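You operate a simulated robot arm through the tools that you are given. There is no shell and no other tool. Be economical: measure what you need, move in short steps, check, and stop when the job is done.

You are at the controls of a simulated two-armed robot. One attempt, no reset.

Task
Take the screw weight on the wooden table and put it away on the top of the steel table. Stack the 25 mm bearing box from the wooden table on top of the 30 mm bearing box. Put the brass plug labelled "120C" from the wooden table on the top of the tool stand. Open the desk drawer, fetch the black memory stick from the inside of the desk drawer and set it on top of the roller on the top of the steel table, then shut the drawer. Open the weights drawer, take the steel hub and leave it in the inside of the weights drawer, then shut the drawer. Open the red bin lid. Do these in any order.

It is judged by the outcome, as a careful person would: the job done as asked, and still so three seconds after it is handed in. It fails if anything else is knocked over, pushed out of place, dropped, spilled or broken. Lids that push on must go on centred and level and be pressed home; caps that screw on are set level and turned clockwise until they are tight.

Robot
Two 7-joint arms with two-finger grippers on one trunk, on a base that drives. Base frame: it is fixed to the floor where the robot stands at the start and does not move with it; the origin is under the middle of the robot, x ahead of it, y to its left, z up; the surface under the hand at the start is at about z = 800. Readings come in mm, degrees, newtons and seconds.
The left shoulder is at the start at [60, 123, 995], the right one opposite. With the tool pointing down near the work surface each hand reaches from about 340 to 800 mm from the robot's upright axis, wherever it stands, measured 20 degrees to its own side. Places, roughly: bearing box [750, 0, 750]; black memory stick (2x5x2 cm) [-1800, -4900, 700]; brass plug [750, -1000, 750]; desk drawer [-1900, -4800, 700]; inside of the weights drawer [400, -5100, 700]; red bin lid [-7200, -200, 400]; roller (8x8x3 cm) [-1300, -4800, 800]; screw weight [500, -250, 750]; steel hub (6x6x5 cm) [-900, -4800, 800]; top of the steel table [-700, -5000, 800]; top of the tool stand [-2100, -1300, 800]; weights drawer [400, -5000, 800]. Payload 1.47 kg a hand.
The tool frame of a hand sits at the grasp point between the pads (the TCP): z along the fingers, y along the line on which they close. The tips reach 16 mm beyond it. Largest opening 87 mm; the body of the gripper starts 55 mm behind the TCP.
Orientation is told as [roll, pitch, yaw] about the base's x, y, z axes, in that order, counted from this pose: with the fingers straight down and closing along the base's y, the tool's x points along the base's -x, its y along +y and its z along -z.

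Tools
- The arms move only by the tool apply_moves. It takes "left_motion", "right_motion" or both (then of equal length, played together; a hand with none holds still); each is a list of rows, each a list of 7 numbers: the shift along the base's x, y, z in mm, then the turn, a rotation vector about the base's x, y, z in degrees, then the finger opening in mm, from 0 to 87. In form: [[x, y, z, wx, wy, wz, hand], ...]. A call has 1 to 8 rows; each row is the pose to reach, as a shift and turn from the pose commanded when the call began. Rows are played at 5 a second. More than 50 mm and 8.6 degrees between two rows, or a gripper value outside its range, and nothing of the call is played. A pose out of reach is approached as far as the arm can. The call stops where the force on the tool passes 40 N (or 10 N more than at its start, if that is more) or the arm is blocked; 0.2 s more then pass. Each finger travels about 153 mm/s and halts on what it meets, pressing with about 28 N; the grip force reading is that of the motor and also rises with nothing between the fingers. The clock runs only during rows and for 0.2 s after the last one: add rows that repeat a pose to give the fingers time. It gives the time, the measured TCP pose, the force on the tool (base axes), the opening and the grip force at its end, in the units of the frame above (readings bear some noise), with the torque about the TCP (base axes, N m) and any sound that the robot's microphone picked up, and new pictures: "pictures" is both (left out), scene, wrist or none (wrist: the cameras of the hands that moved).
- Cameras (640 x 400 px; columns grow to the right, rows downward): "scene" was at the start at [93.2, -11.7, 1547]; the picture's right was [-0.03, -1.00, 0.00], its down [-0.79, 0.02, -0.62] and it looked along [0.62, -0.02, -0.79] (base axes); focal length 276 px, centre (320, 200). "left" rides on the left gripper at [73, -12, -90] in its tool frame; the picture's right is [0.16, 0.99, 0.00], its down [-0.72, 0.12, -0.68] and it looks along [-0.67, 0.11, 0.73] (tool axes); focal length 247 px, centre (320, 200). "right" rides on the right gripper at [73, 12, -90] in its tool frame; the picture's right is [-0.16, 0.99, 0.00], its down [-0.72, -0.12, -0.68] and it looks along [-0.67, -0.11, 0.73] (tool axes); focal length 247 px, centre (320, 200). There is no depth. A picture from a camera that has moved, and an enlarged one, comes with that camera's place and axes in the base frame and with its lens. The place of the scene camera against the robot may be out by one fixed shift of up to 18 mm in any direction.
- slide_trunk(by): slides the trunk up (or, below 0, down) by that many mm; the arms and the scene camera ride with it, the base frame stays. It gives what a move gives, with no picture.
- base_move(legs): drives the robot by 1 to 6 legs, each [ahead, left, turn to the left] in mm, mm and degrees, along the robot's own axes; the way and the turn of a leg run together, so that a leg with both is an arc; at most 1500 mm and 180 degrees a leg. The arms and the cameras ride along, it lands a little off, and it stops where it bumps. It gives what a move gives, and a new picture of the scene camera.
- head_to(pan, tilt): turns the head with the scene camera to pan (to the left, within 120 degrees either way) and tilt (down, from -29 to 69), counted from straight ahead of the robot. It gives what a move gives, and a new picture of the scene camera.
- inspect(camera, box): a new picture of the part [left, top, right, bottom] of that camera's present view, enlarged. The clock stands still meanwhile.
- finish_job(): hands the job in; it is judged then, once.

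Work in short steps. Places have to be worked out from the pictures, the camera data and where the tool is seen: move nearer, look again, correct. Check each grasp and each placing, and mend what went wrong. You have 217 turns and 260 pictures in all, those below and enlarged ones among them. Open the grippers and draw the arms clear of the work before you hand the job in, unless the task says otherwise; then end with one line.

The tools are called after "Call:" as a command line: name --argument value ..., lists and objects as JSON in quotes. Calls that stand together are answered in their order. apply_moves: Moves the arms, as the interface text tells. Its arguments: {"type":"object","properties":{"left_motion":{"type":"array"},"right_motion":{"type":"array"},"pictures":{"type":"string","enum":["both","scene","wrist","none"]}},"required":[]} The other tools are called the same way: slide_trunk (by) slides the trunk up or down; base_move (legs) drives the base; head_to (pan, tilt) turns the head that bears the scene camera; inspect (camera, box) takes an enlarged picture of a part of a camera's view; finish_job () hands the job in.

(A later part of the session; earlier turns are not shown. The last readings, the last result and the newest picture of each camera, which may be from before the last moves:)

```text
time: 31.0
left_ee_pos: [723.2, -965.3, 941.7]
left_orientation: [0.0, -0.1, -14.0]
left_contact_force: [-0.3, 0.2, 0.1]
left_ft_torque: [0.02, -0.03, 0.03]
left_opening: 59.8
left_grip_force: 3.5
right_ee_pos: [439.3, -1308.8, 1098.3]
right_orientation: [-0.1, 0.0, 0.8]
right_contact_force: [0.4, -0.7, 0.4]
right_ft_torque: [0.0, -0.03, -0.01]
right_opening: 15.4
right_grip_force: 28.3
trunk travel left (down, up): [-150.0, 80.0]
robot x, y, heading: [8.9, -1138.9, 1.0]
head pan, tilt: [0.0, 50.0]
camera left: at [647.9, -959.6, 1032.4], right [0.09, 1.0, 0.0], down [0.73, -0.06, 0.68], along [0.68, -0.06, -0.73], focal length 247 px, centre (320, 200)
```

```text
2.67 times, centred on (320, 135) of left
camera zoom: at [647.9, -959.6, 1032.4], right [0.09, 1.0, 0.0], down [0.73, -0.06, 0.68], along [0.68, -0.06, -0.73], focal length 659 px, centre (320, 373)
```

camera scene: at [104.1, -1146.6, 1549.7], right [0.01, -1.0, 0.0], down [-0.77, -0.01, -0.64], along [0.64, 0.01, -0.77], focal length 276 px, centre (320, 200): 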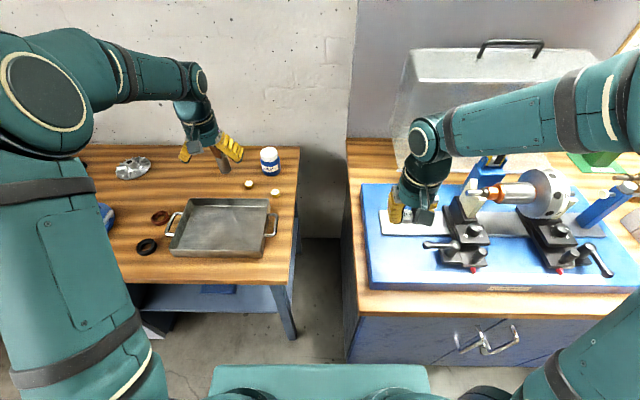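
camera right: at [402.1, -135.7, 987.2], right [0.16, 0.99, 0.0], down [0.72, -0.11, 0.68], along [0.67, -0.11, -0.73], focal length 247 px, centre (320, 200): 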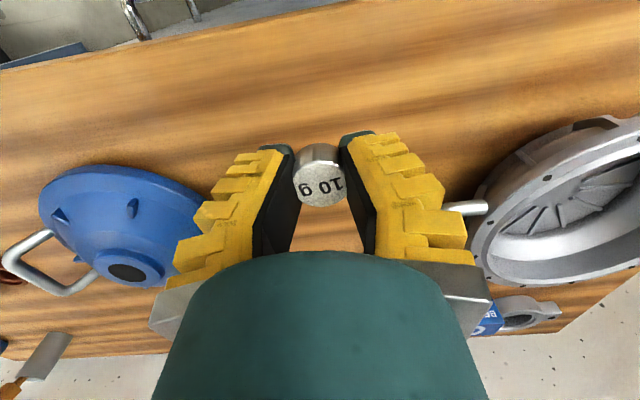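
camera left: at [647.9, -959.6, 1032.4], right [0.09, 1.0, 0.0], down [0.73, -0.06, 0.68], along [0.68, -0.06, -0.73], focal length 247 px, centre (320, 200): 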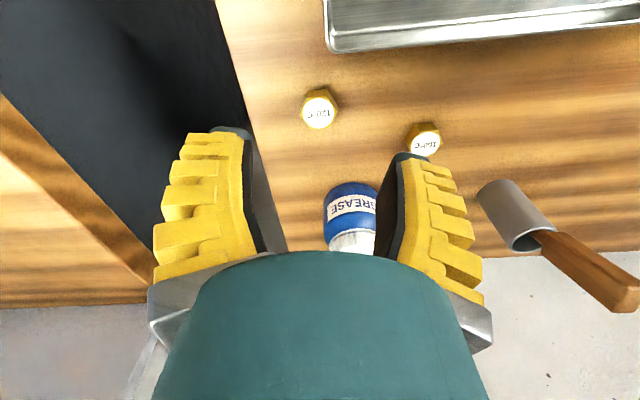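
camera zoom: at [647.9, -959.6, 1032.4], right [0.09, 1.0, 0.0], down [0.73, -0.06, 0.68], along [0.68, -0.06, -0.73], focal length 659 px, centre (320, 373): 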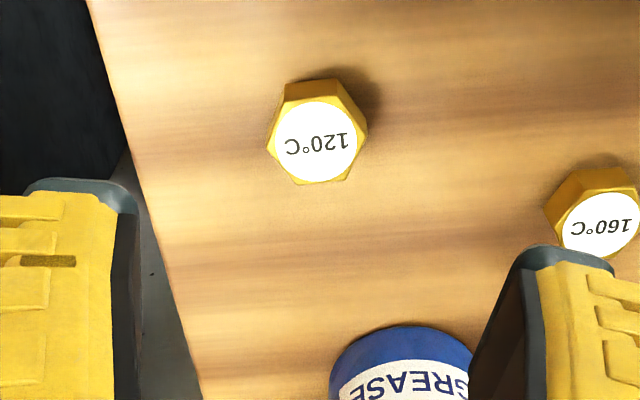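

Hexagon vertices lie along ~93°, so I turn to yaw ≈ -28° and descend to just above the table, then look.

Call:
apply_moves --left_motion '[[8, -1, -30, 0, 0, -5, 50], [17, -3, -70, 0, 0, -10, 50], [17, -3, -100, 0, 0, -14, 50], [17, -3, -116, 0, 0, -14, 50], [17, -3, -116, 0, 0, -14, 50]]' --pictures "wrist"

Call:
inspect --camera "left" --box '[200, 100, 440, 250]'

```text
time: 32.2
left_ee_pos: [738.3, -969.7, 826.5]
left_orientation: [0.0, -0.1, -28.0]
left_contact_force: [0.1, -0.2, 0.5]
left_ft_torque: [0.01, -0.02, -0.01]
left_opening: 55.2
left_grip_force: 3.8
right_ee_pos: [439.9, -1310.1, 1098.1]
right_orientation: [0.0, 0.1, 1.0]
right_contact_force: [-0.6, 0.1, 0.6]
right_ft_torque: [0.01, 0.0, 0.01]
right_opening: 15.5
right_grip_force: 28.3
trunk travel left (down, up): [-150.0, 80.0]
robot x, y, heading: [12.1, -1137.0, 0.8]
head pan, tilt: [0.0, 50.0]
camera left: at [668.3, -945.7, 915.2], right [0.33, 0.95, 0.0], down [0.69, -0.24, 0.68], along [0.64, -0.22, -0.73], focal length 247 px, centre (320, 200)
```

left: 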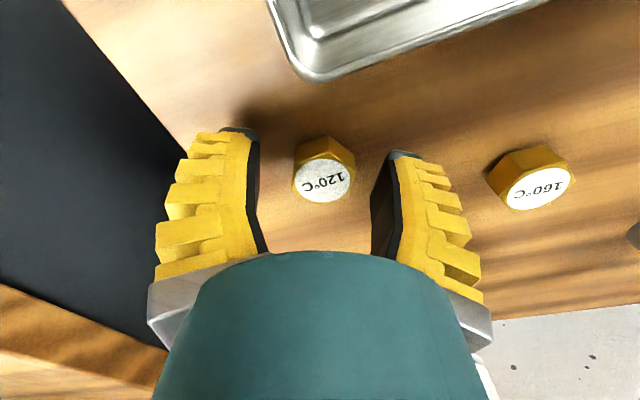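

```text
2.67 times, centred on (320, 175) of left
camera zoom: at [668.3, -945.7, 915.2], right [0.33, 0.95, 0.0], down [0.69, -0.24, 0.68], along [0.64, -0.22, -0.73], focal length 659 px, centre (320, 267)
```

zoom: 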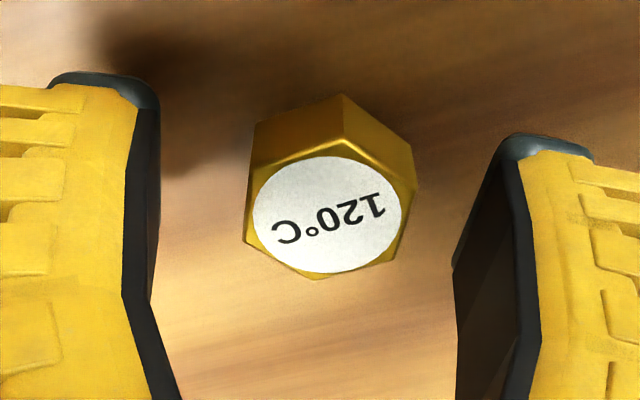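

Well aligned. I lower 6 mm more and close on the flats, then lift.

Call:
apply_moves --left_motion '[[1, 1, -6, 0, 0, -4, 50], [1, 1, -6, 0, 0, -4, 50], [1, 1, -6, 0, 0, -4, 10], [1, 1, -6, 0, 0, -4, 10], [1, 1, -6, 0, 0, -4, 10], [1, 1, 30, 0, 0, -4, 10], [1, 1, 70, 0, 0, -4, 10]]' --pictures "wrist"

```text
time: 33.8
left_ee_pos: [741.8, -969.9, 895.0]
left_orientation: [0.1, -0.1, -32.1]
left_contact_force: [-0.8, -0.5, -0.3]
left_ft_torque: [0.02, 0.03, 0.01]
left_opening: 23.7
left_grip_force: 28.4
right_ee_pos: [439.2, -1308.7, 1097.4]
right_orientation: [0.0, 0.1, 0.9]
right_contact_force: [0.8, -0.6, 0.6]
right_ft_torque: [0.02, -0.04, 0.01]
right_opening: 15.0
right_grip_force: 28.0
trunk travel left (down, up): [-150.0, 80.0]
robot x, y, heading: [8.9, -1137.9, 0.9]
head pan, tilt: [0.0, 50.0]
camera left: at [673.1, -941.1, 985.2], right [0.39, 0.92, 0.0], down [0.67, -0.29, 0.68], along [0.63, -0.27, -0.73], focal length 247 px, centre (320, 200)
```

left: 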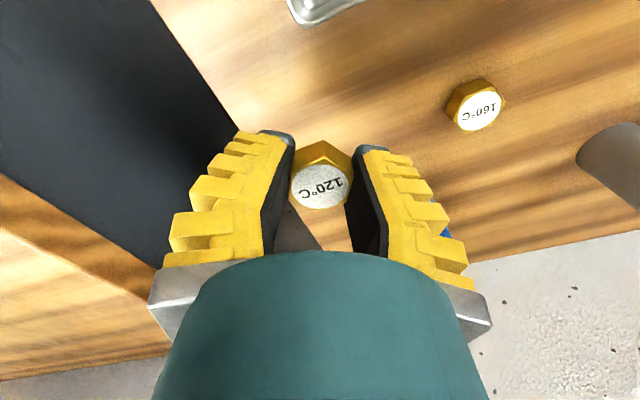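

Plug held. I raise and tuck both arms in, then look behind to plan the drive to the tool stand.

Call:
apply_moves --left_motion '[[-15, 5, 45, 0, 0, 4, 10], [-40, 10, 85, 0, 0, 9, 10], [-70, 15, 120, 0, 0, 14, 10], [-105, 20, 150, 0, 0, 19, 10], [-145, 25, 175, 0, 0, 24, 10], [-190, 30, 190, 0, 0, 28, 10], [-235, 35, 200, 0, 0, 32, 10], [-280, 40, 205, 0, 0, 33, 10]]' --pictures "none"

Call:
base_move --legs '[[-500, 0, 0], [0, 0, 90]]'

Call:
head_to --pan 80 --tilt 25

```text
time: 35.6
left_ee_pos: [460.2, -927.6, 1101.0]
left_orientation: [0.0, -0.1, 0.9]
left_contact_force: [-0.3, -0.4, -0.5]
left_ft_torque: [-0.03, -0.03, 0.0]
left_opening: 23.3
left_grip_force: 27.4
right_ee_pos: [438.2, -1309.1, 1098.0]
right_orientation: [-0.1, -0.1, 0.9]
right_contact_force: [0.0, 0.4, 0.3]
right_ft_torque: [0.02, -0.04, 0.0]
right_opening: 15.2
right_grip_force: 28.0
trunk travel left (down, up): [-150.0, 80.0]
robot x, y, heading: [9.2, -1139.1, 0.7]
head pan, tilt: [0.0, 50.0]
```

```text
time: 42.3
left_ee_pos: [-691.5, -690.6, 1098.7]
left_orientation: [0.0, 0.0, 90.8]
left_contact_force: [0.6, -0.1, -0.3]
left_ft_torque: [0.01, -0.02, 0.02]
left_opening: 23.0
left_grip_force: 27.9
right_ee_pos: [-307.8, -712.8, 1098.2]
right_orientation: [0.0, 0.1, 90.8]
right_contact_force: [-0.4, 0.3, -0.4]
right_ft_torque: [-0.02, -0.02, -0.03]
right_opening: 15.5
right_grip_force: 27.9
trunk travel left (down, up): [-150.0, 80.0]
robot x, y, heading: [-481.9, -1142.8, 90.9]
head pan, tilt: [0.0, 50.0]
camera scene: at [-473.6, -1065.2, 1549.7], right [1.0, 0.01, 0.0], down [0.01, -0.77, -0.64], along [-0.01, 0.64, -0.77], focal length 276 px, centre (320, 200)
```

scene: 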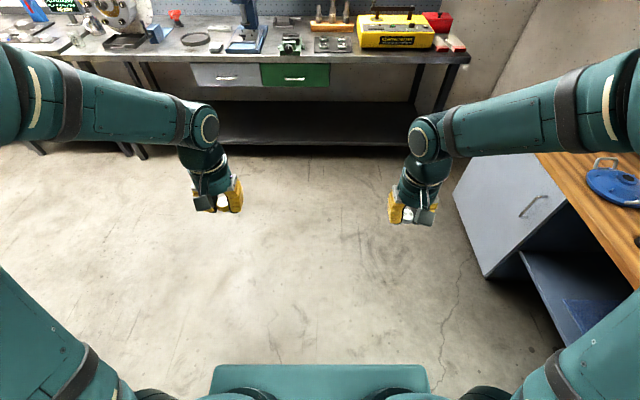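

```text
time: 43.9
left_ee_pos: [-689.7, -690.5, 1099.9]
left_orientation: [-0.1, 0.0, 90.9]
left_contact_force: [-0.7, 0.0, -0.1]
left_ft_torque: [-0.02, -0.03, 0.05]
left_opening: 22.6
left_grip_force: 27.5
right_ee_pos: [-308.0, -712.9, 1097.5]
right_orientation: [0.1, 0.0, 90.8]
right_contact_force: [-0.9, -0.5, 0.5]
right_ft_torque: [0.0, -0.02, -0.02]
right_opening: 15.1
right_grip_force: 28.0
trunk travel left (down, up): [-150.0, 80.0]
robot x, y, heading: [-479.3, -1141.5, 91.0]
head pan, tilt: [80.0, 25.0]
camera scene: at [-563.3, -1127.5, 1587.1], right [0.16, 0.99, 0.0], down [0.42, -0.07, -0.91], along [-0.89, 0.14, -0.42], focal length 276 px, centre (320, 200)
```

scene: 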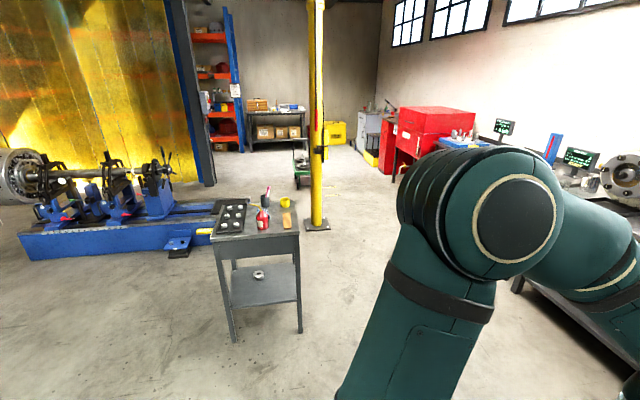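

The tool stand's top spans about x -1833..-2300, y -1500..-1040. I turn and drive to face it.

Call:
base_move --legs '[[0, 0, 89], [780, -60, 0]]'

Call:
head_to --pan 0 --tilt 45

```text
time: 52.0
left_ee_pos: [-1721.6, -1321.2, 1099.5]
left_orientation: [0.0, 0.0, -178.2]
left_contact_force: [-0.2, 0.0, -1.2]
left_ft_torque: [0.01, -0.03, -0.02]
left_opening: 21.8
left_grip_force: 28.0
right_ee_pos: [-1707.9, -939.9, 1098.6]
right_orientation: [0.0, 0.0, -178.1]
right_contact_force: [1.0, 0.7, 0.4]
right_ft_torque: [-0.01, -0.02, -0.02]
right_opening: 15.3
right_grip_force: 28.1
trunk travel left (down, up): [-150.0, 80.0]
robot x, y, heading: [-1271.9, -1102.4, -178.0]
head pan, tilt: [80.0, 25.0]
camera scene: at [-1290.0, -1206.0, 1587.1], right [-0.99, 0.14, 0.0], down [0.06, 0.42, -0.91], along [-0.13, -0.9, -0.42], focal length 276 px, centre (320, 200)
```

scene: 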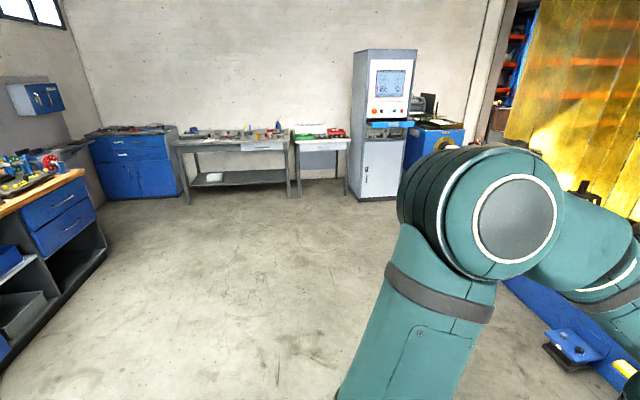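

```text
time: 53.5
left_ee_pos: [-1722.4, -1321.7, 1099.8]
left_orientation: [0.0, -0.1, -178.3]
left_contact_force: [-0.1, 0.0, -0.5]
left_ft_torque: [0.0, -0.01, 0.01]
left_opening: 21.6
left_grip_force: 28.2
right_ee_pos: [-1708.1, -939.8, 1097.5]
right_orientation: [0.0, 0.0, -178.2]
right_contact_force: [0.9, -0.4, 0.4]
right_ft_torque: [0.0, 0.02, -0.07]
right_opening: 15.2
right_grip_force: 27.8
trunk travel left (down, up): [-150.0, 80.0]
robot x, y, heading: [-1273.8, -1106.4, -178.1]
head pan, tilt: [0.0, 45.0]
camera scene: at [-1357.6, -1117.4, 1556.6], right [-0.03, 1.0, 0.0], down [0.71, 0.02, -0.71], along [-0.71, -0.02, -0.71], focal length 276 px, centre (320, 200)
```

scene: 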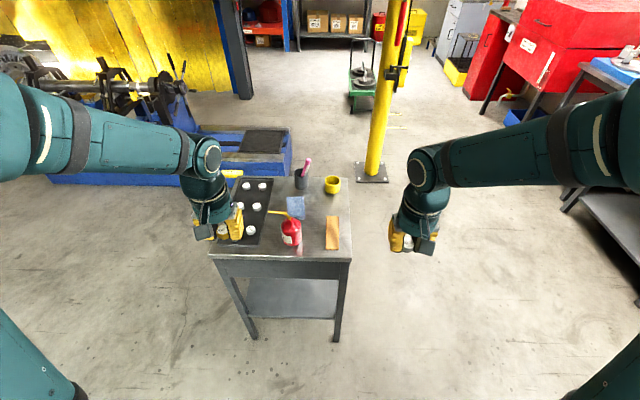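

I see free room on the stand between the red bottle and the wooden block. I move the left hand over it and look.

Call:
apply_moves --left_motion '[[-25, 25, -15, 0, 0, 0, 10], [-50, 50, -30, 0, 0, 0, 10], [-75, 75, -45, 0, 0, 0, 10], [-100, 100, -60, 0, 0, 0, 10], [-125, 125, -75, 0, 0, 0, 10], [-150, 150, -90, 0, 0, 0, 10], [-165, 165, -100, 0, 0, 0, 10], [-165, 165, -100, 0, 0, 0, 10]]' --pictures "both"

Call:
inspect --camera "scene" --box '[200, 160, 360, 265]'

```text
time: 55.3
left_ee_pos: [-1887.7, -1156.5, 999.0]
left_orientation: [0.0, 0.0, -178.2]
left_contact_force: [-0.4, 0.2, -0.6]
left_ft_torque: [-0.03, 0.03, -0.03]
left_opening: 21.6
left_grip_force: 28.2
right_ee_pos: [-1707.1, -939.4, 1097.6]
right_orientation: [0.0, 0.0, -178.2]
right_contact_force: [0.2, -0.5, -0.9]
right_ft_torque: [-0.02, 0.01, 0.03]
right_opening: 15.4
right_grip_force: 28.0
trunk travel left (down, up): [-150.0, 80.0]
robot x, y, heading: [-1274.1, -1105.2, -178.4]
head pan, tilt: [0.0, 45.0]
camera scene: at [-1357.3, -1117.6, 1556.6], right [-0.03, 1.0, 0.0], down [0.71, 0.02, -0.71], along [-0.71, -0.02, -0.71], focal length 276 px, centre (320, 200)
camera left: at [-1816.0, -1143.5, 1089.1], right [0.19, -0.98, 0.0], down [-0.72, -0.14, 0.68], along [-0.67, -0.13, -0.73], focal length 247 px, centre (320, 200)
```

scene: 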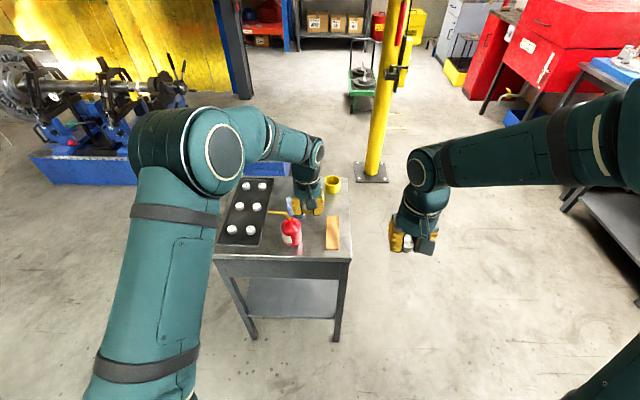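
left: 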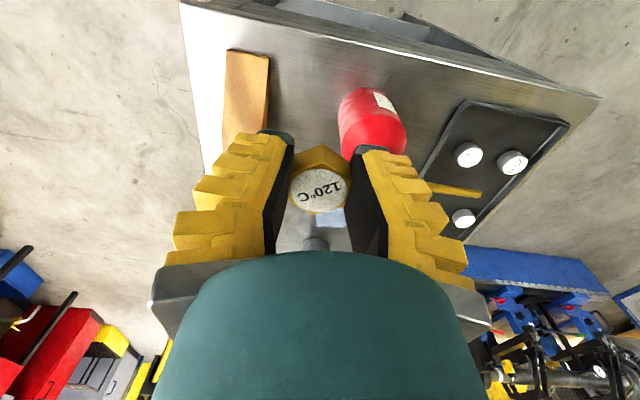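

```text
3.81 times, centred on (280, 212) of scene
camera zoom: at [-1357.3, -1117.6, 1556.6], right [-0.03, 1.0, 0.0], down [0.71, 0.02, -0.71], along [-0.71, -0.02, -0.71], focal length 1050 px, centre (472, 152)
```

zoom: 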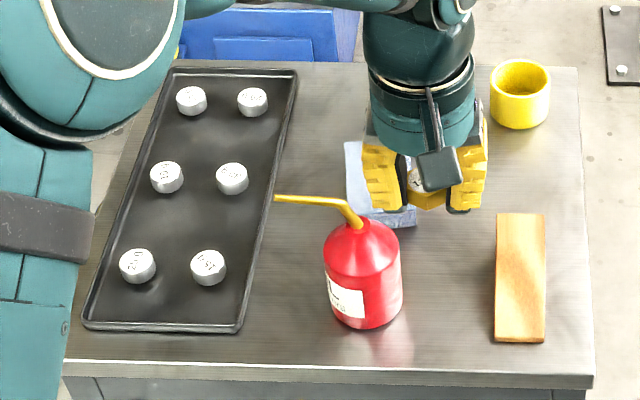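

Free spot is ≈ [-1930, -1155] but narrow beside the oil can, so I turn the gripper 90° to fit between can and wood block.

Call:
apply_moves --left_motion '[[0, 0, 0, 0, 0, 8, 10], [0, 0, 0, 0, 0, 16, 10], [0, 0, 0, 0, 0, 24, 10], [0, 0, 0, 0, 0, 32, 10], [0, 0, 0, 0, 0, 40, 10], [0, 0, 0, 0, 0, 48, 10], [0, 0, 0, 0, 0, 56, 10], [0, 0, 0, 0, 0, 64, 10]]' --pictures "none"

Call:
apply_moves --left_motion '[[-10, 0, 0, 0, 0, 8, 10], [-20, 0, -10, 0, 0, 16, 10], [-30, 0, -20, 0, 0, 24, 10], [-30, 0, -20, 0, 0, 24, 10]]' --pictures "both"

Call:
inspect --camera "scene" --box '[240, 160, 360, 260]'

```text
time: 57.1
left_ee_pos: [-1886.9, -1157.9, 1000.8]
left_orientation: [-0.1, 0.0, -114.2]
left_contact_force: [-0.7, 0.2, -0.3]
left_ft_torque: [0.0, 0.02, 0.03]
left_opening: 21.3
left_grip_force: 27.9
right_ee_pos: [-1707.4, -939.6, 1097.9]
right_orientation: [0.1, 0.0, -178.2]
right_contact_force: [-0.8, 0.3, -0.6]
right_ft_torque: [-0.01, 0.0, -0.02]
right_opening: 15.6
right_grip_force: 27.7
trunk travel left (down, up): [-150.0, 80.0]
robot x, y, heading: [-1276.0, -1103.4, -178.2]
head pan, tilt: [0.0, 45.0]
```

```text
time: 58.1
left_ee_pos: [-1917.0, -1158.3, 979.2]
left_orientation: [0.1, 0.0, -90.1]
left_contact_force: [0.8, 0.7, -0.3]
left_ft_torque: [0.0, -0.02, 0.02]
left_opening: 21.0
left_grip_force: 27.8
right_ee_pos: [-1707.9, -940.1, 1098.5]
right_orientation: [0.0, 0.0, -178.2]
right_contact_force: [0.1, 0.4, -0.2]
right_ft_torque: [0.01, 0.03, 0.0]
right_opening: 15.5
right_grip_force: 28.1
trunk travel left (down, up): [-150.0, 80.0]
robot x, y, heading: [-1277.2, -1105.0, -178.3]
head pan, tilt: [0.0, 45.0]
camera scene: at [-1357.2, -1117.5, 1556.6], right [-0.03, 1.0, 0.0], down [0.71, 0.02, -0.71], along [-0.71, -0.02, -0.71], focal length 276 px, centre (320, 200)
camera left: at [-1929.6, -1084.6, 1069.2], right [0.99, 0.16, 0.0], down [0.11, -0.72, 0.68], along [0.11, -0.67, -0.73], focal length 247 px, centre (320, 200)
```

scene: 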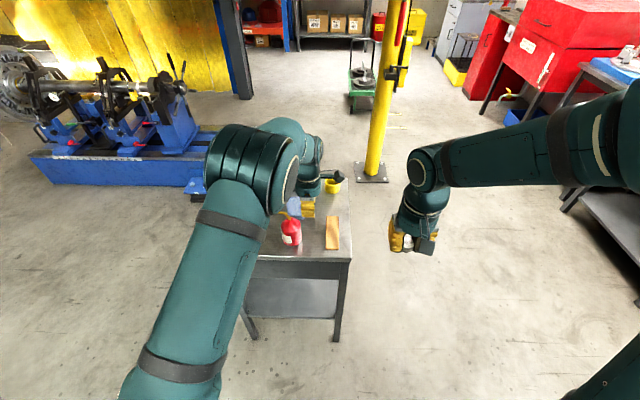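
left: 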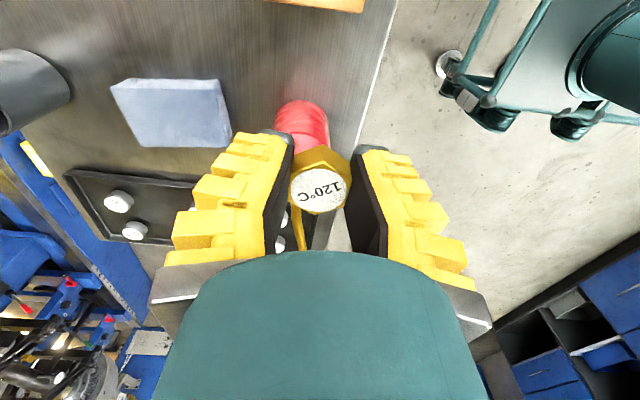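

```text
4.00 times, centred on (300, 210) of scene
camera zoom: at [-1357.2, -1117.5, 1556.6], right [-0.03, 1.0, 0.0], down [0.71, 0.02, -0.71], along [-0.71, -0.02, -0.71], focal length 1103 px, centre (400, 160)
```

zoom: 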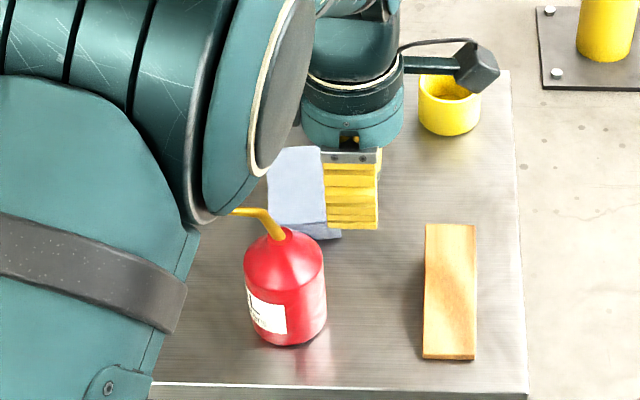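

I shift 10 mm toward the can to centre in the gap and descend to just above the stand.

Call:
apply_moves --left_motion '[[0, -10, -30, 0, 0, 0, 10], [0, -10, -70, 0, 0, 0, 10], [0, -10, -110, 0, 0, 0, 10], [0, -10, -140, 0, 0, 0, 10], [0, -10, -140, 0, 0, 0, 10]]' --pictures "wrist"

Call:
inspect --camera "scene" --box '[240, 180, 360, 260]'

```text
time: 59.3
left_ee_pos: [-1918.1, -1167.0, 837.9]
left_orientation: [0.0, -0.1, -90.2]
left_contact_force: [-0.8, 0.5, 1.2]
left_ft_torque: [-0.15, 0.03, 0.0]
left_opening: 21.3
left_grip_force: 27.6
right_ee_pos: [-1707.5, -940.2, 1097.8]
right_orientation: [0.1, 0.0, -178.2]
right_contact_force: [-0.9, 0.3, 0.1]
right_ft_torque: [-0.03, -0.04, -0.03]
right_opening: 15.6
right_grip_force: 28.2
trunk travel left (down, up): [-150.0, 80.0]
robot x, y, heading: [-1267.8, -1107.3, -178.1]
head pan, tilt: [0.0, 45.0]
camera left: at [-1929.9, -1094.1, 928.1], right [0.99, 0.15, 0.0], down [0.11, -0.72, 0.68], along [0.1, -0.67, -0.73], focal length 247 px, centre (320, 200)
```

left: 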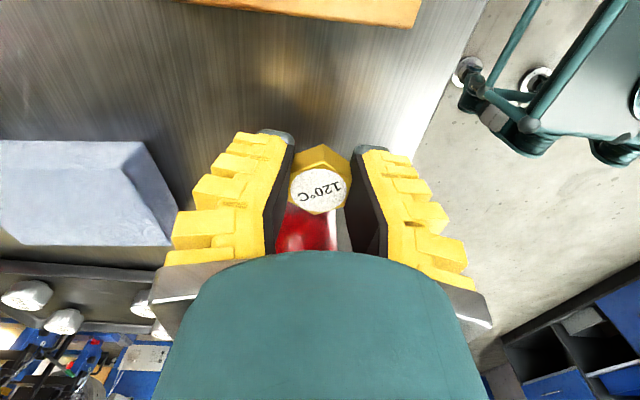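

```text
5.00 times, centred on (300, 220) of scene
camera zoom: at [-1357.4, -1117.4, 1556.6], right [-0.03, 1.0, 0.0], down [0.71, 0.02, -0.71], along [-0.71, -0.02, -0.71], focal length 1378 px, centre (420, 100)
```

zoom: 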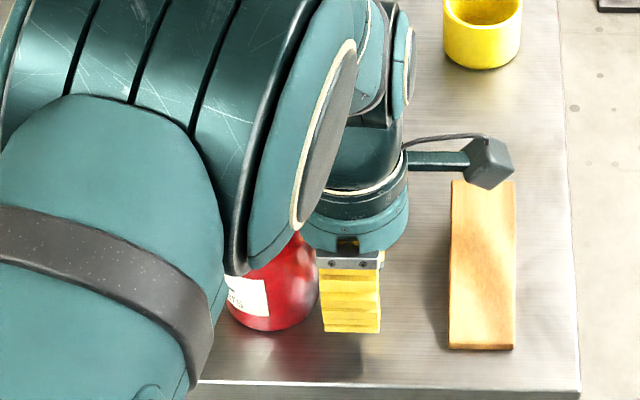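

Slight torque suggests I'm near the oil can; I shift 9 mm away from it, then lower gently.

Call:
apply_moves --left_motion '[[0, 9, 0, 0, 0, 0, 10], [0, 9, -6, 0, 0, 0, 10], [0, 9, -10, 0, 0, 0, 10], [0, 9, -10, 0, 0, 0, 10]]' --pictures "wrist"

Call:
inspect --camera "scene" --box '[240, 180, 360, 260]'

```text
time: 60.3
left_ee_pos: [-1917.4, -1159.4, 827.7]
left_orientation: [0.2, 0.0, -90.0]
left_contact_force: [-0.1, 1.0, -1.3]
left_ft_torque: [-0.05, 0.04, 0.0]
left_opening: 21.2
left_grip_force: 27.6
right_ee_pos: [-1707.5, -939.4, 1097.3]
right_orientation: [0.0, 0.0, -178.2]
right_contact_force: [-1.3, 0.5, -0.1]
right_ft_torque: [0.0, -0.01, 0.0]
right_opening: 15.6
right_grip_force: 28.0
trunk travel left (down, up): [-150.0, 80.0]
robot x, y, heading: [-1273.4, -1103.8, -178.4]
head pan, tilt: [0.0, 45.0]
camera left: at [-1930.0, -1086.8, 917.6], right [0.99, 0.16, 0.0], down [0.11, -0.72, 0.68], along [0.11, -0.67, -0.73], focal length 247 px, centre (320, 200)
```

left: 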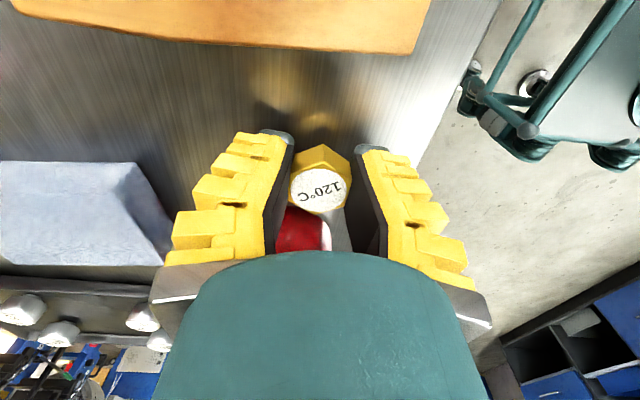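

```text
5.00 times, centred on (300, 220) of scene
camera zoom: at [-1358.1, -1118.0, 1556.4], right [-0.03, 1.0, 0.0], down [0.71, 0.02, -0.71], along [-0.71, -0.02, -0.71], focal length 1378 px, centre (420, 100)
```

zoom: 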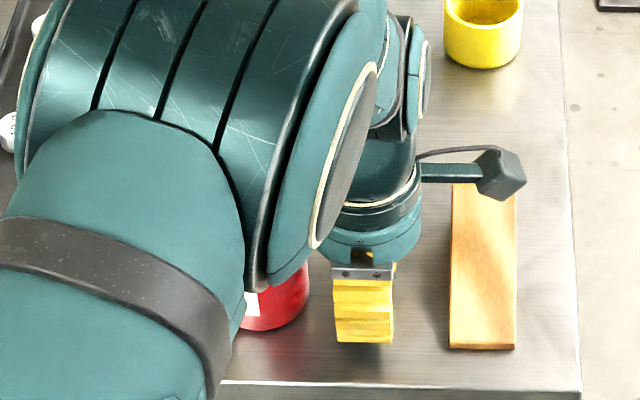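

Clear now. I lower in small steps until contact.

Call:
apply_moves --left_motion '[[0, 0, -2, 0, 0, 0, 10], [0, 0, -4, 0, 0, 0, 10], [0, 0, -6, 0, 0, 0, 10], [0, 0, -6, 0, 0, 0, 10]]' --pictures "wrist"

```text
time: 61.3
left_ee_pos: [-1917.2, -1157.4, 824.8]
left_orientation: [0.0, 0.0, -90.3]
left_contact_force: [0.3, 4.5, 9.1]
left_ft_torque: [-0.82, 0.08, -0.07]
left_opening: 20.9
left_grip_force: 27.9
right_ee_pos: [-1706.7, -940.2, 1097.9]
right_orientation: [0.0, 0.0, -178.2]
right_contact_force: [-0.8, -0.8, -0.6]
right_ft_torque: [0.0, 0.01, -0.01]
right_opening: 15.3
right_grip_force: 28.1
trunk travel left (down, up): [-150.0, 80.0]
robot x, y, heading: [-1273.7, -1106.3, -178.7]
head pan, tilt: [0.0, 45.0]
camera left: at [-1929.4, -1084.7, 914.2], right [0.99, 0.15, 0.0], down [0.11, -0.72, 0.68], along [0.1, -0.67, -0.73], focal length 247 px, centre (320, 200)
```

left: 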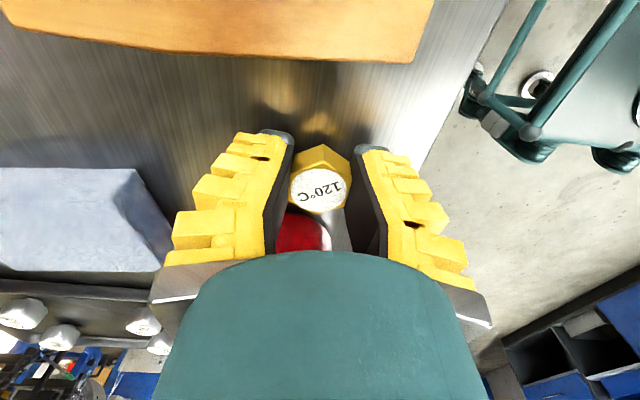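

The torque suggests an arm link is resting on the oil can. I rise at once.

Call:
apply_moves --left_motion '[[0, 0, 20, 0, 0, 0, 10], [0, 5, 60, 0, 0, 0, 10], [0, 5, 110, 0, 0, 0, 10], [0, 5, 150, 0, 0, 0, 10]]' --pictures "none"

Call:
apply_moves --left_motion '[[20, 0, 20, 0, 0, -8, 10], [40, 0, 20, 0, 0, -16, 10], [70, 0, 20, 0, 0, -24, 10], [100, 0, 20, 0, 0, -32, 10], [130, 0, 20, 0, 0, -40, 10], [160, 0, 20, 0, 0, -48, 10], [180, 0, 20, 0, 0, -56, 10], [180, 0, 20, 0, 0, -64, 10]]' --pictures "scene"

Call:
inspect --camera "scene" --box '[200, 160, 360, 265]'

```text
time: 62.3
left_ee_pos: [-1920.3, -1156.2, 974.2]
left_orientation: [0.0, -0.1, -90.2]
left_contact_force: [0.0, 0.4, -0.9]
left_ft_torque: [-0.02, 0.0, -0.02]
left_opening: 21.3
left_grip_force: 27.9
right_ee_pos: [-1707.0, -939.4, 1097.9]
right_orientation: [0.0, -0.1, -178.1]
right_contact_force: [0.8, 0.4, 0.2]
right_ft_torque: [-0.02, -0.02, 0.02]
right_opening: 15.2
right_grip_force: 28.0
trunk travel left (down, up): [-150.0, 80.0]
robot x, y, heading: [-1274.5, -1105.3, -178.0]
head pan, tilt: [0.0, 45.0]
```

```text
time: 64.1
left_ee_pos: [-1738.3, -1152.4, 992.9]
left_orientation: [-0.1, 0.1, -154.3]
left_contact_force: [0.8, 0.0, 0.2]
left_ft_torque: [0.0, 0.04, 0.01]
left_opening: 21.3
left_grip_force: 27.7
right_ee_pos: [-1708.0, -940.0, 1097.0]
right_orientation: [0.0, 0.0, -178.2]
right_contact_force: [-0.4, 0.5, -0.3]
right_ft_torque: [-0.02, -0.03, 0.0]
right_opening: 15.3
right_grip_force: 27.9
trunk travel left (down, up): [-150.0, 80.0]
robot x, y, heading: [-1269.6, -1103.4, -178.1]
head pan, tilt: [0.0, 45.0]
camera scene: at [-1357.9, -1117.5, 1556.5], right [-0.03, 1.0, 0.0], down [0.71, 0.02, -0.71], along [-0.71, -0.02, -0.71], focal length 276 px, centre (320, 200)
```

scene: 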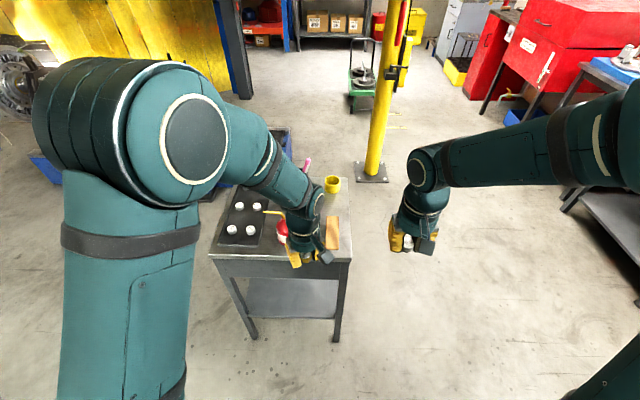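

```text
3.81 times, centred on (280, 212) of scene
camera zoom: at [-1357.9, -1117.5, 1556.5], right [-0.03, 1.0, 0.0], down [0.71, 0.02, -0.71], along [-0.71, -0.02, -0.71], focal length 1050 px, centre (472, 152)
```

zoom: 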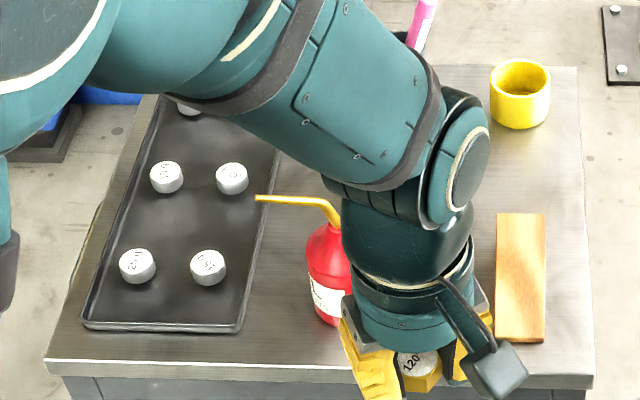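

The can slid about 17 mm (still upright); I'll push it back afterwards. I now place the plug with the normal hand orientation farther back between the blue block and wood block.

Call:
apply_moves --left_motion '[[-10, 0, 10, 0, 0, -8, 10], [-55, 0, 10, 0, 0, -16, 10], [-100, -2, 10, 0, 0, -24, 10], [-145, -4, 10, 0, 0, -24, 10], [-190, -6, 10, 0, 0, -24, 10], [-235, -8, 0, 0, 0, -24, 10], [-267, -10, -20, 0, 0, -24, 10], [-267, -10, -20, 0, 0, -24, 10]]' --pictures "wrist"

Call:
inspect --camera "scene" --box '[240, 160, 360, 260]'

```text
time: 65.9
left_ee_pos: [-2004.1, -1162.9, 972.7]
left_orientation: [-0.1, -0.1, -178.2]
left_contact_force: [-0.5, 0.6, 0.0]
left_ft_torque: [0.0, 0.01, -0.02]
left_opening: 21.0
left_grip_force: 28.0
right_ee_pos: [-1705.9, -938.5, 1098.2]
right_orientation: [0.0, 0.0, -178.3]
right_contact_force: [0.2, 0.0, -0.4]
right_ft_torque: [0.03, 0.02, -0.01]
right_opening: 15.2
right_grip_force: 27.5
trunk travel left (down, up): [-150.0, 80.0]
robot x, y, heading: [-1275.9, -1104.5, -178.5]
head pan, tilt: [0.0, 45.0]
camera left: at [-1932.0, -1149.0, 1063.2], right [0.19, -0.98, 0.0], down [-0.72, -0.14, 0.68], along [-0.67, -0.13, -0.73], focal length 247 px, centre (320, 200)
```

left: 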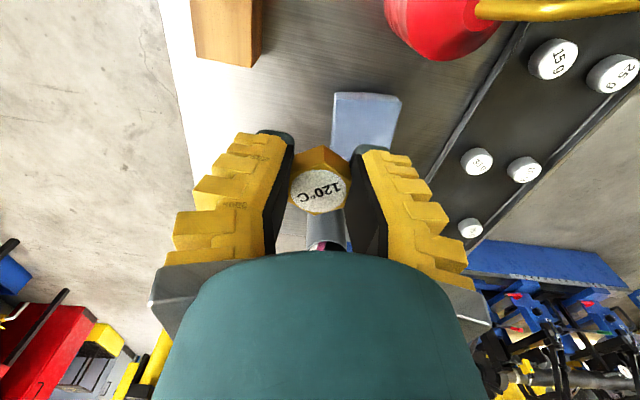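

```text
4.00 times, centred on (300, 210) of scene
camera zoom: at [-1356.6, -1117.3, 1556.7], right [-0.03, 1.0, 0.0], down [0.71, 0.02, -0.71], along [-0.71, -0.02, -0.71], focal length 1103 px, centre (400, 160)
```

zoom: 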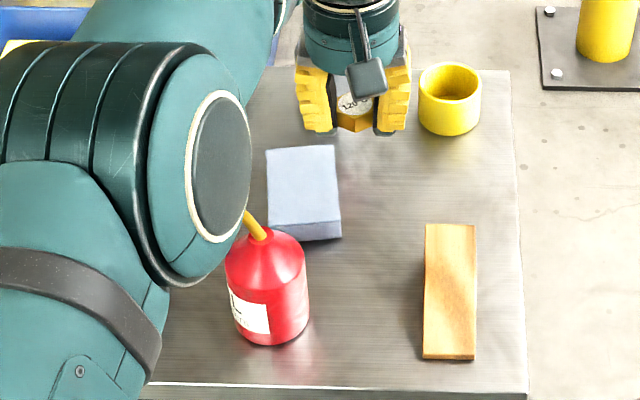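

The elbow would again come down over the can from here. I retract and reposition the robot on the +y side of the stand, facing -y, so the arm reaches in over the low wood block.

Call:
apply_moves --left_motion '[[0, 0, 45, 0, 0, 0, 10], [0, 0, 90, 0, 0, 0, 10], [45, 0, 110, 0, 0, 0, 10], [90, 0, 125, 0, 0, 0, 10], [135, 0, 130, 0, 0, 0, 10], [180, 0, 130, 0, 0, 0, 10], [225, 0, 130, 0, 0, 0, 10], [270, -10, 130, 0, 0, 0, 10]]' --pictures "none"

Call:
base_move --legs '[[0, -600, 0], [815, 0, 0], [0, 0, 88]]'

Call:
head_to --pan 0 --tilt 50

```text
time: 67.7
left_ee_pos: [-1733.2, -1174.1, 1103.3]
left_orientation: [0.1, -0.1, -178.2]
left_contact_force: [0.8, 0.0, -0.8]
left_ft_torque: [-0.01, 0.0, 0.0]
left_opening: 21.5
left_grip_force: 27.8
right_ee_pos: [-1706.6, -939.5, 1097.8]
right_orientation: [0.0, -0.1, -178.2]
right_contact_force: [0.0, 0.0, 0.0]
right_ft_torque: [-0.01, 0.02, -0.01]
right_opening: 15.2
right_grip_force: 27.9
trunk travel left (down, up): [-150.0, 80.0]
robot x, y, heading: [-1272.9, -1104.0, -178.3]
head pan, tilt: [0.0, 45.0]
```

```text
time: 81.2
left_ee_pos: [-2050.1, -980.0, 1104.5]
left_orientation: [-0.1, 0.0, -89.6]
left_contact_force: [-1.7, 0.7, -0.2]
left_ft_torque: [0.02, 0.02, 0.0]
left_opening: 21.2
left_grip_force: 27.5
right_ee_pos: [-2280.0, -947.2, 1096.5]
right_orientation: [0.0, -0.1, -89.7]
right_contact_force: [-0.2, 0.4, 1.0]
right_ft_torque: [0.02, -0.01, 0.02]
right_opening: 15.1
right_grip_force: 27.8
trunk travel left (down, up): [-150.0, 80.0]
robot x, y, heading: [-2108.2, -520.5, -89.9]
head pan, tilt: [0.0, 45.0]
camera scene: at [-2096.1, -619.5, 1556.6], right [-1.0, -0.01, 0.0], down [0.0, 0.71, -0.71], along [0.0, -0.71, -0.71], focal length 276 px, centre (320, 200)
```

scene: 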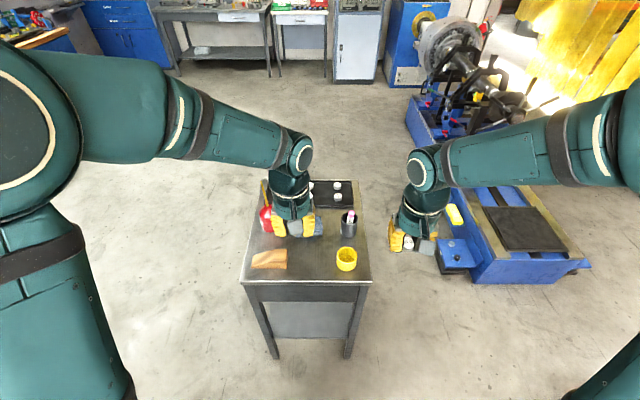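

```text
time: 81.9
left_ee_pos: [-2049.9, -980.3, 1102.4]
left_orientation: [0.1, 0.0, -89.7]
left_contact_force: [0.3, 0.5, -1.0]
left_ft_torque: [-0.01, -0.02, -0.01]
left_opening: 21.1
left_grip_force: 27.9
right_ee_pos: [-2281.1, -947.5, 1097.5]
right_orientation: [0.0, 0.0, -89.6]
right_contact_force: [-0.4, 0.1, 0.7]
right_ft_torque: [0.0, 0.0, 0.02]
right_opening: 14.9
right_grip_force: 28.3
trunk travel left (down, up): [-150.0, 80.0]
robot x, y, heading: [-2102.9, -521.2, -89.7]
head pan, tilt: [0.0, 50.0]
camera scene: at [-2096.3, -615.2, 1549.7], right [-1.0, -0.01, 0.0], down [0.0, 0.77, -0.64], along [0.0, -0.64, -0.77], focal length 276 px, centre (320, 200)
```

scene: 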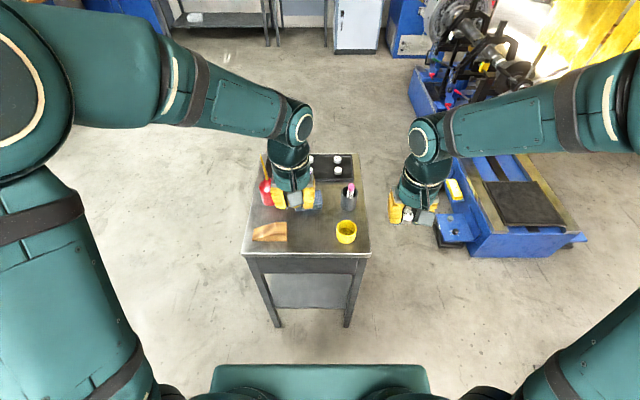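

From here there is clear room between wood block and yellow cup, ≈ [-2060, -1105]. I move the left hand over it and down.

Call:
apply_moves --left_motion '[[-3, -40, -25, 0, 0, 0, 10], [-6, -80, -55, 0, 0, 0, 10], [-10, -115, -90, 0, 0, 0, 10], [-10, -125, -135, 0, 0, 0, 10], [-10, -125, -180, 0, 0, 0, 10], [-10, -125, -225, 0, 0, 0, 10], [-10, -125, -225, 0, 0, 0, 10]]' --pictures "both"

```text
time: 83.5
left_ee_pos: [-2057.8, -1105.0, 877.0]
left_orientation: [0.1, -0.1, -89.7]
left_contact_force: [0.3, 0.6, -1.3]
left_ft_torque: [0.01, -0.01, 0.02]
left_opening: 21.3
left_grip_force: 28.3
right_ee_pos: [-2280.3, -946.7, 1098.9]
right_orientation: [0.1, -0.1, -89.8]
right_contact_force: [0.4, -0.2, -0.7]
right_ft_torque: [0.0, -0.01, -0.02]
right_opening: 15.5
right_grip_force: 27.9
trunk travel left (down, up): [-150.0, 80.0]
robot x, y, heading: [-2105.5, -518.3, -89.6]
head pan, tilt: [0.0, 50.0]
camera scene: at [-2096.2, -614.6, 1549.7], right [-1.0, -0.01, 0.0], down [0.0, 0.77, -0.64], along [0.0, -0.64, -0.77], focal length 276 px, centre (320, 200)
camera left: at [-2071.7, -1031.7, 966.2], right [0.99, 0.16, 0.0], down [0.12, -0.72, 0.68], along [0.11, -0.67, -0.73], focal length 247 px, centre (320, 200)
```

scene: 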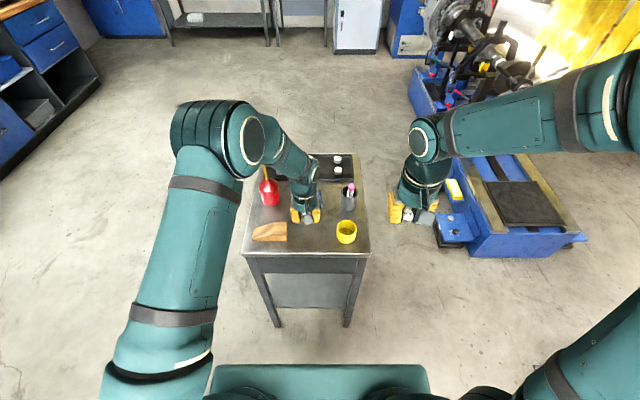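
left: 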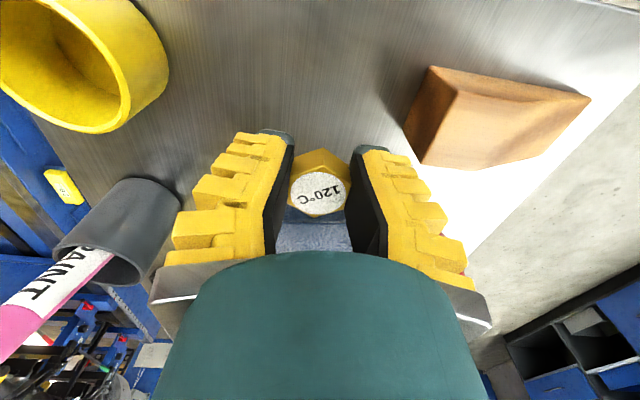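

Clear all round. I shift 20 mm toward me and lower.

Call:
apply_moves --left_motion '[[0, 20, -15, 0, 0, 0, 10], [0, 20, -40, 0, 0, 0, 10], [0, 20, -50, 0, 0, 0, 10], [0, 20, -50, 0, 0, 0, 10]]' --pictures "wrist"

```text
time: 84.5
left_ee_pos: [-2060.4, -1083.7, 827.0]
left_orientation: [0.0, 0.0, -89.7]
left_contact_force: [1.3, 0.3, -0.5]
left_ft_torque: [0.02, 0.02, 0.03]
left_opening: 21.0
left_grip_force: 28.0
right_ee_pos: [-2279.8, -946.6, 1097.9]
right_orientation: [0.0, 0.0, -89.7]
right_contact_force: [0.1, -0.2, -1.2]
right_ft_torque: [0.0, 0.0, 0.05]
right_opening: 15.1
right_grip_force: 28.1
trunk travel left (down, up): [-150.0, 80.0]
robot x, y, heading: [-2106.4, -517.8, -89.6]
head pan, tilt: [0.0, 50.0]
camera left: at [-2072.5, -1012.1, 917.0], right [0.99, 0.16, 0.0], down [0.12, -0.72, 0.68], along [0.11, -0.67, -0.73], focal length 247 px, centre (320, 200)
```

left: 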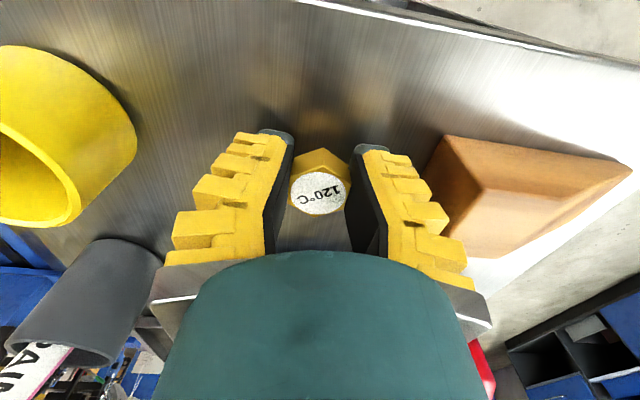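

I lower further in small steps until contact.

Call:
apply_moves --left_motion '[[0, 0, -3, 0, 0, 0, 10], [0, 0, -6, 0, 0, 0, 10], [0, 0, -9, 0, 0, 0, 10], [0, 0, -9, 0, 0, 0, 10]]' --pictures "none"

```text
time: 85.5
left_ee_pos: [-2058.3, -1085.2, 821.0]
left_orientation: [0.0, -0.2, -89.7]
left_contact_force: [-0.5, 1.7, 11.4]
left_ft_torque: [0.03, 0.0, 0.02]
left_opening: 23.1
left_grip_force: 28.4
right_ee_pos: [-2281.1, -946.3, 1097.9]
right_orientation: [0.0, -0.1, -89.7]
right_contact_force: [-0.1, -0.6, 0.5]
right_ft_torque: [-0.02, 0.0, -0.01]
right_opening: 15.4
right_grip_force: 28.0
trunk travel left (down, up): [-150.0, 80.0]
robot x, y, heading: [-2105.0, -520.6, -89.7]
head pan, tilt: [0.0, 50.0]
```

Contact (11 N). I release with a small opening and rise.

Call:
apply_moves --left_motion '[[0, 0, 1, 0, 0, 0, 25], [0, 0, 1, 0, 0, 0, 38], [0, 0, 1, 0, 0, 0, 45], [0, 0, 20, 0, 0, 0, 45], [0, 0, 60, 0, 0, 0, 45], [0, 30, 100, 0, 0, 0, 45]]' --pictures "both"

Call:
inspect --camera "scene" --box '[230, 140, 390, 260]'

```text
time: 86.9
left_ee_pos: [-2058.8, -1052.4, 919.8]
left_orientation: [0.1, 0.0, -89.7]
left_contact_force: [-0.2, 0.5, -0.3]
left_ft_torque: [-0.03, 0.04, -0.03]
left_opening: 50.6
left_grip_force: 3.8
right_ee_pos: [-2281.2, -945.0, 1098.3]
right_orientation: [0.1, -0.1, -89.8]
right_contact_force: [-0.3, 0.5, 0.2]
right_ft_torque: [-0.01, -0.01, 0.01]
right_opening: 15.2
right_grip_force: 28.2
trunk travel left (down, up): [-150.0, 80.0]
robot x, y, heading: [-2105.2, -519.3, -89.7]
head pan, tilt: [0.0, 50.0]
camera scene: at [-2096.3, -613.2, 1549.8], right [-1.0, 0.0, 0.0], down [0.0, 0.77, -0.64], along [0.0, -0.64, -0.77], focal length 276 px, centre (320, 200)
camera left: at [-2071.0, -980.2, 1009.8], right [0.99, 0.16, 0.0], down [0.12, -0.72, 0.68], along [0.11, -0.67, -0.73], focal length 247 px, centre (320, 200)
```

scene: 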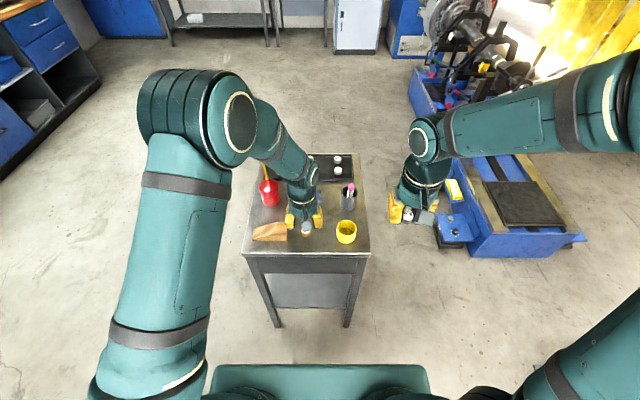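
left: 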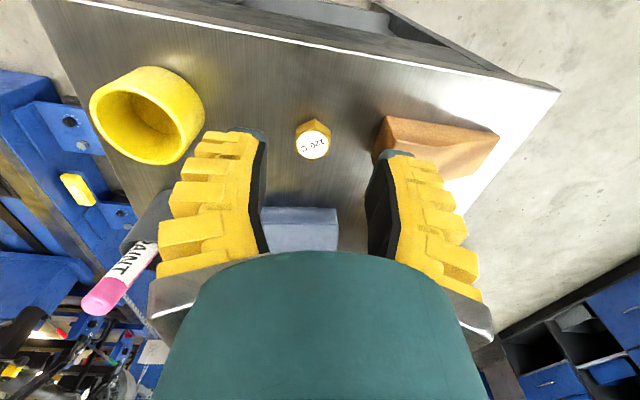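

```text
3.33 times, centred on (310, 200) of scene
camera zoom: at [-2096.3, -613.2, 1549.8], right [-1.0, 0.0, 0.0], down [0.0, 0.77, -0.64], along [0.0, -0.64, -0.77], focal length 919 px, centre (353, 200)
```

zoom: 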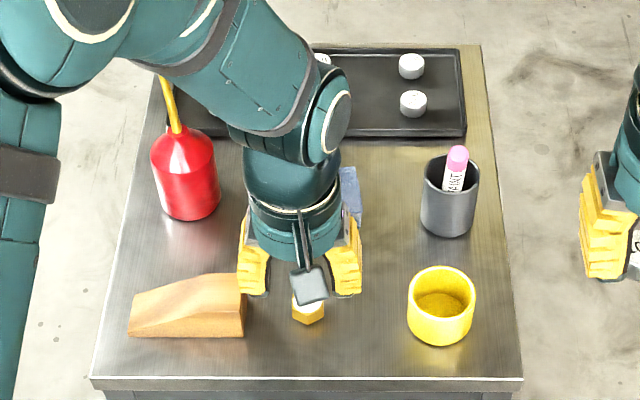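

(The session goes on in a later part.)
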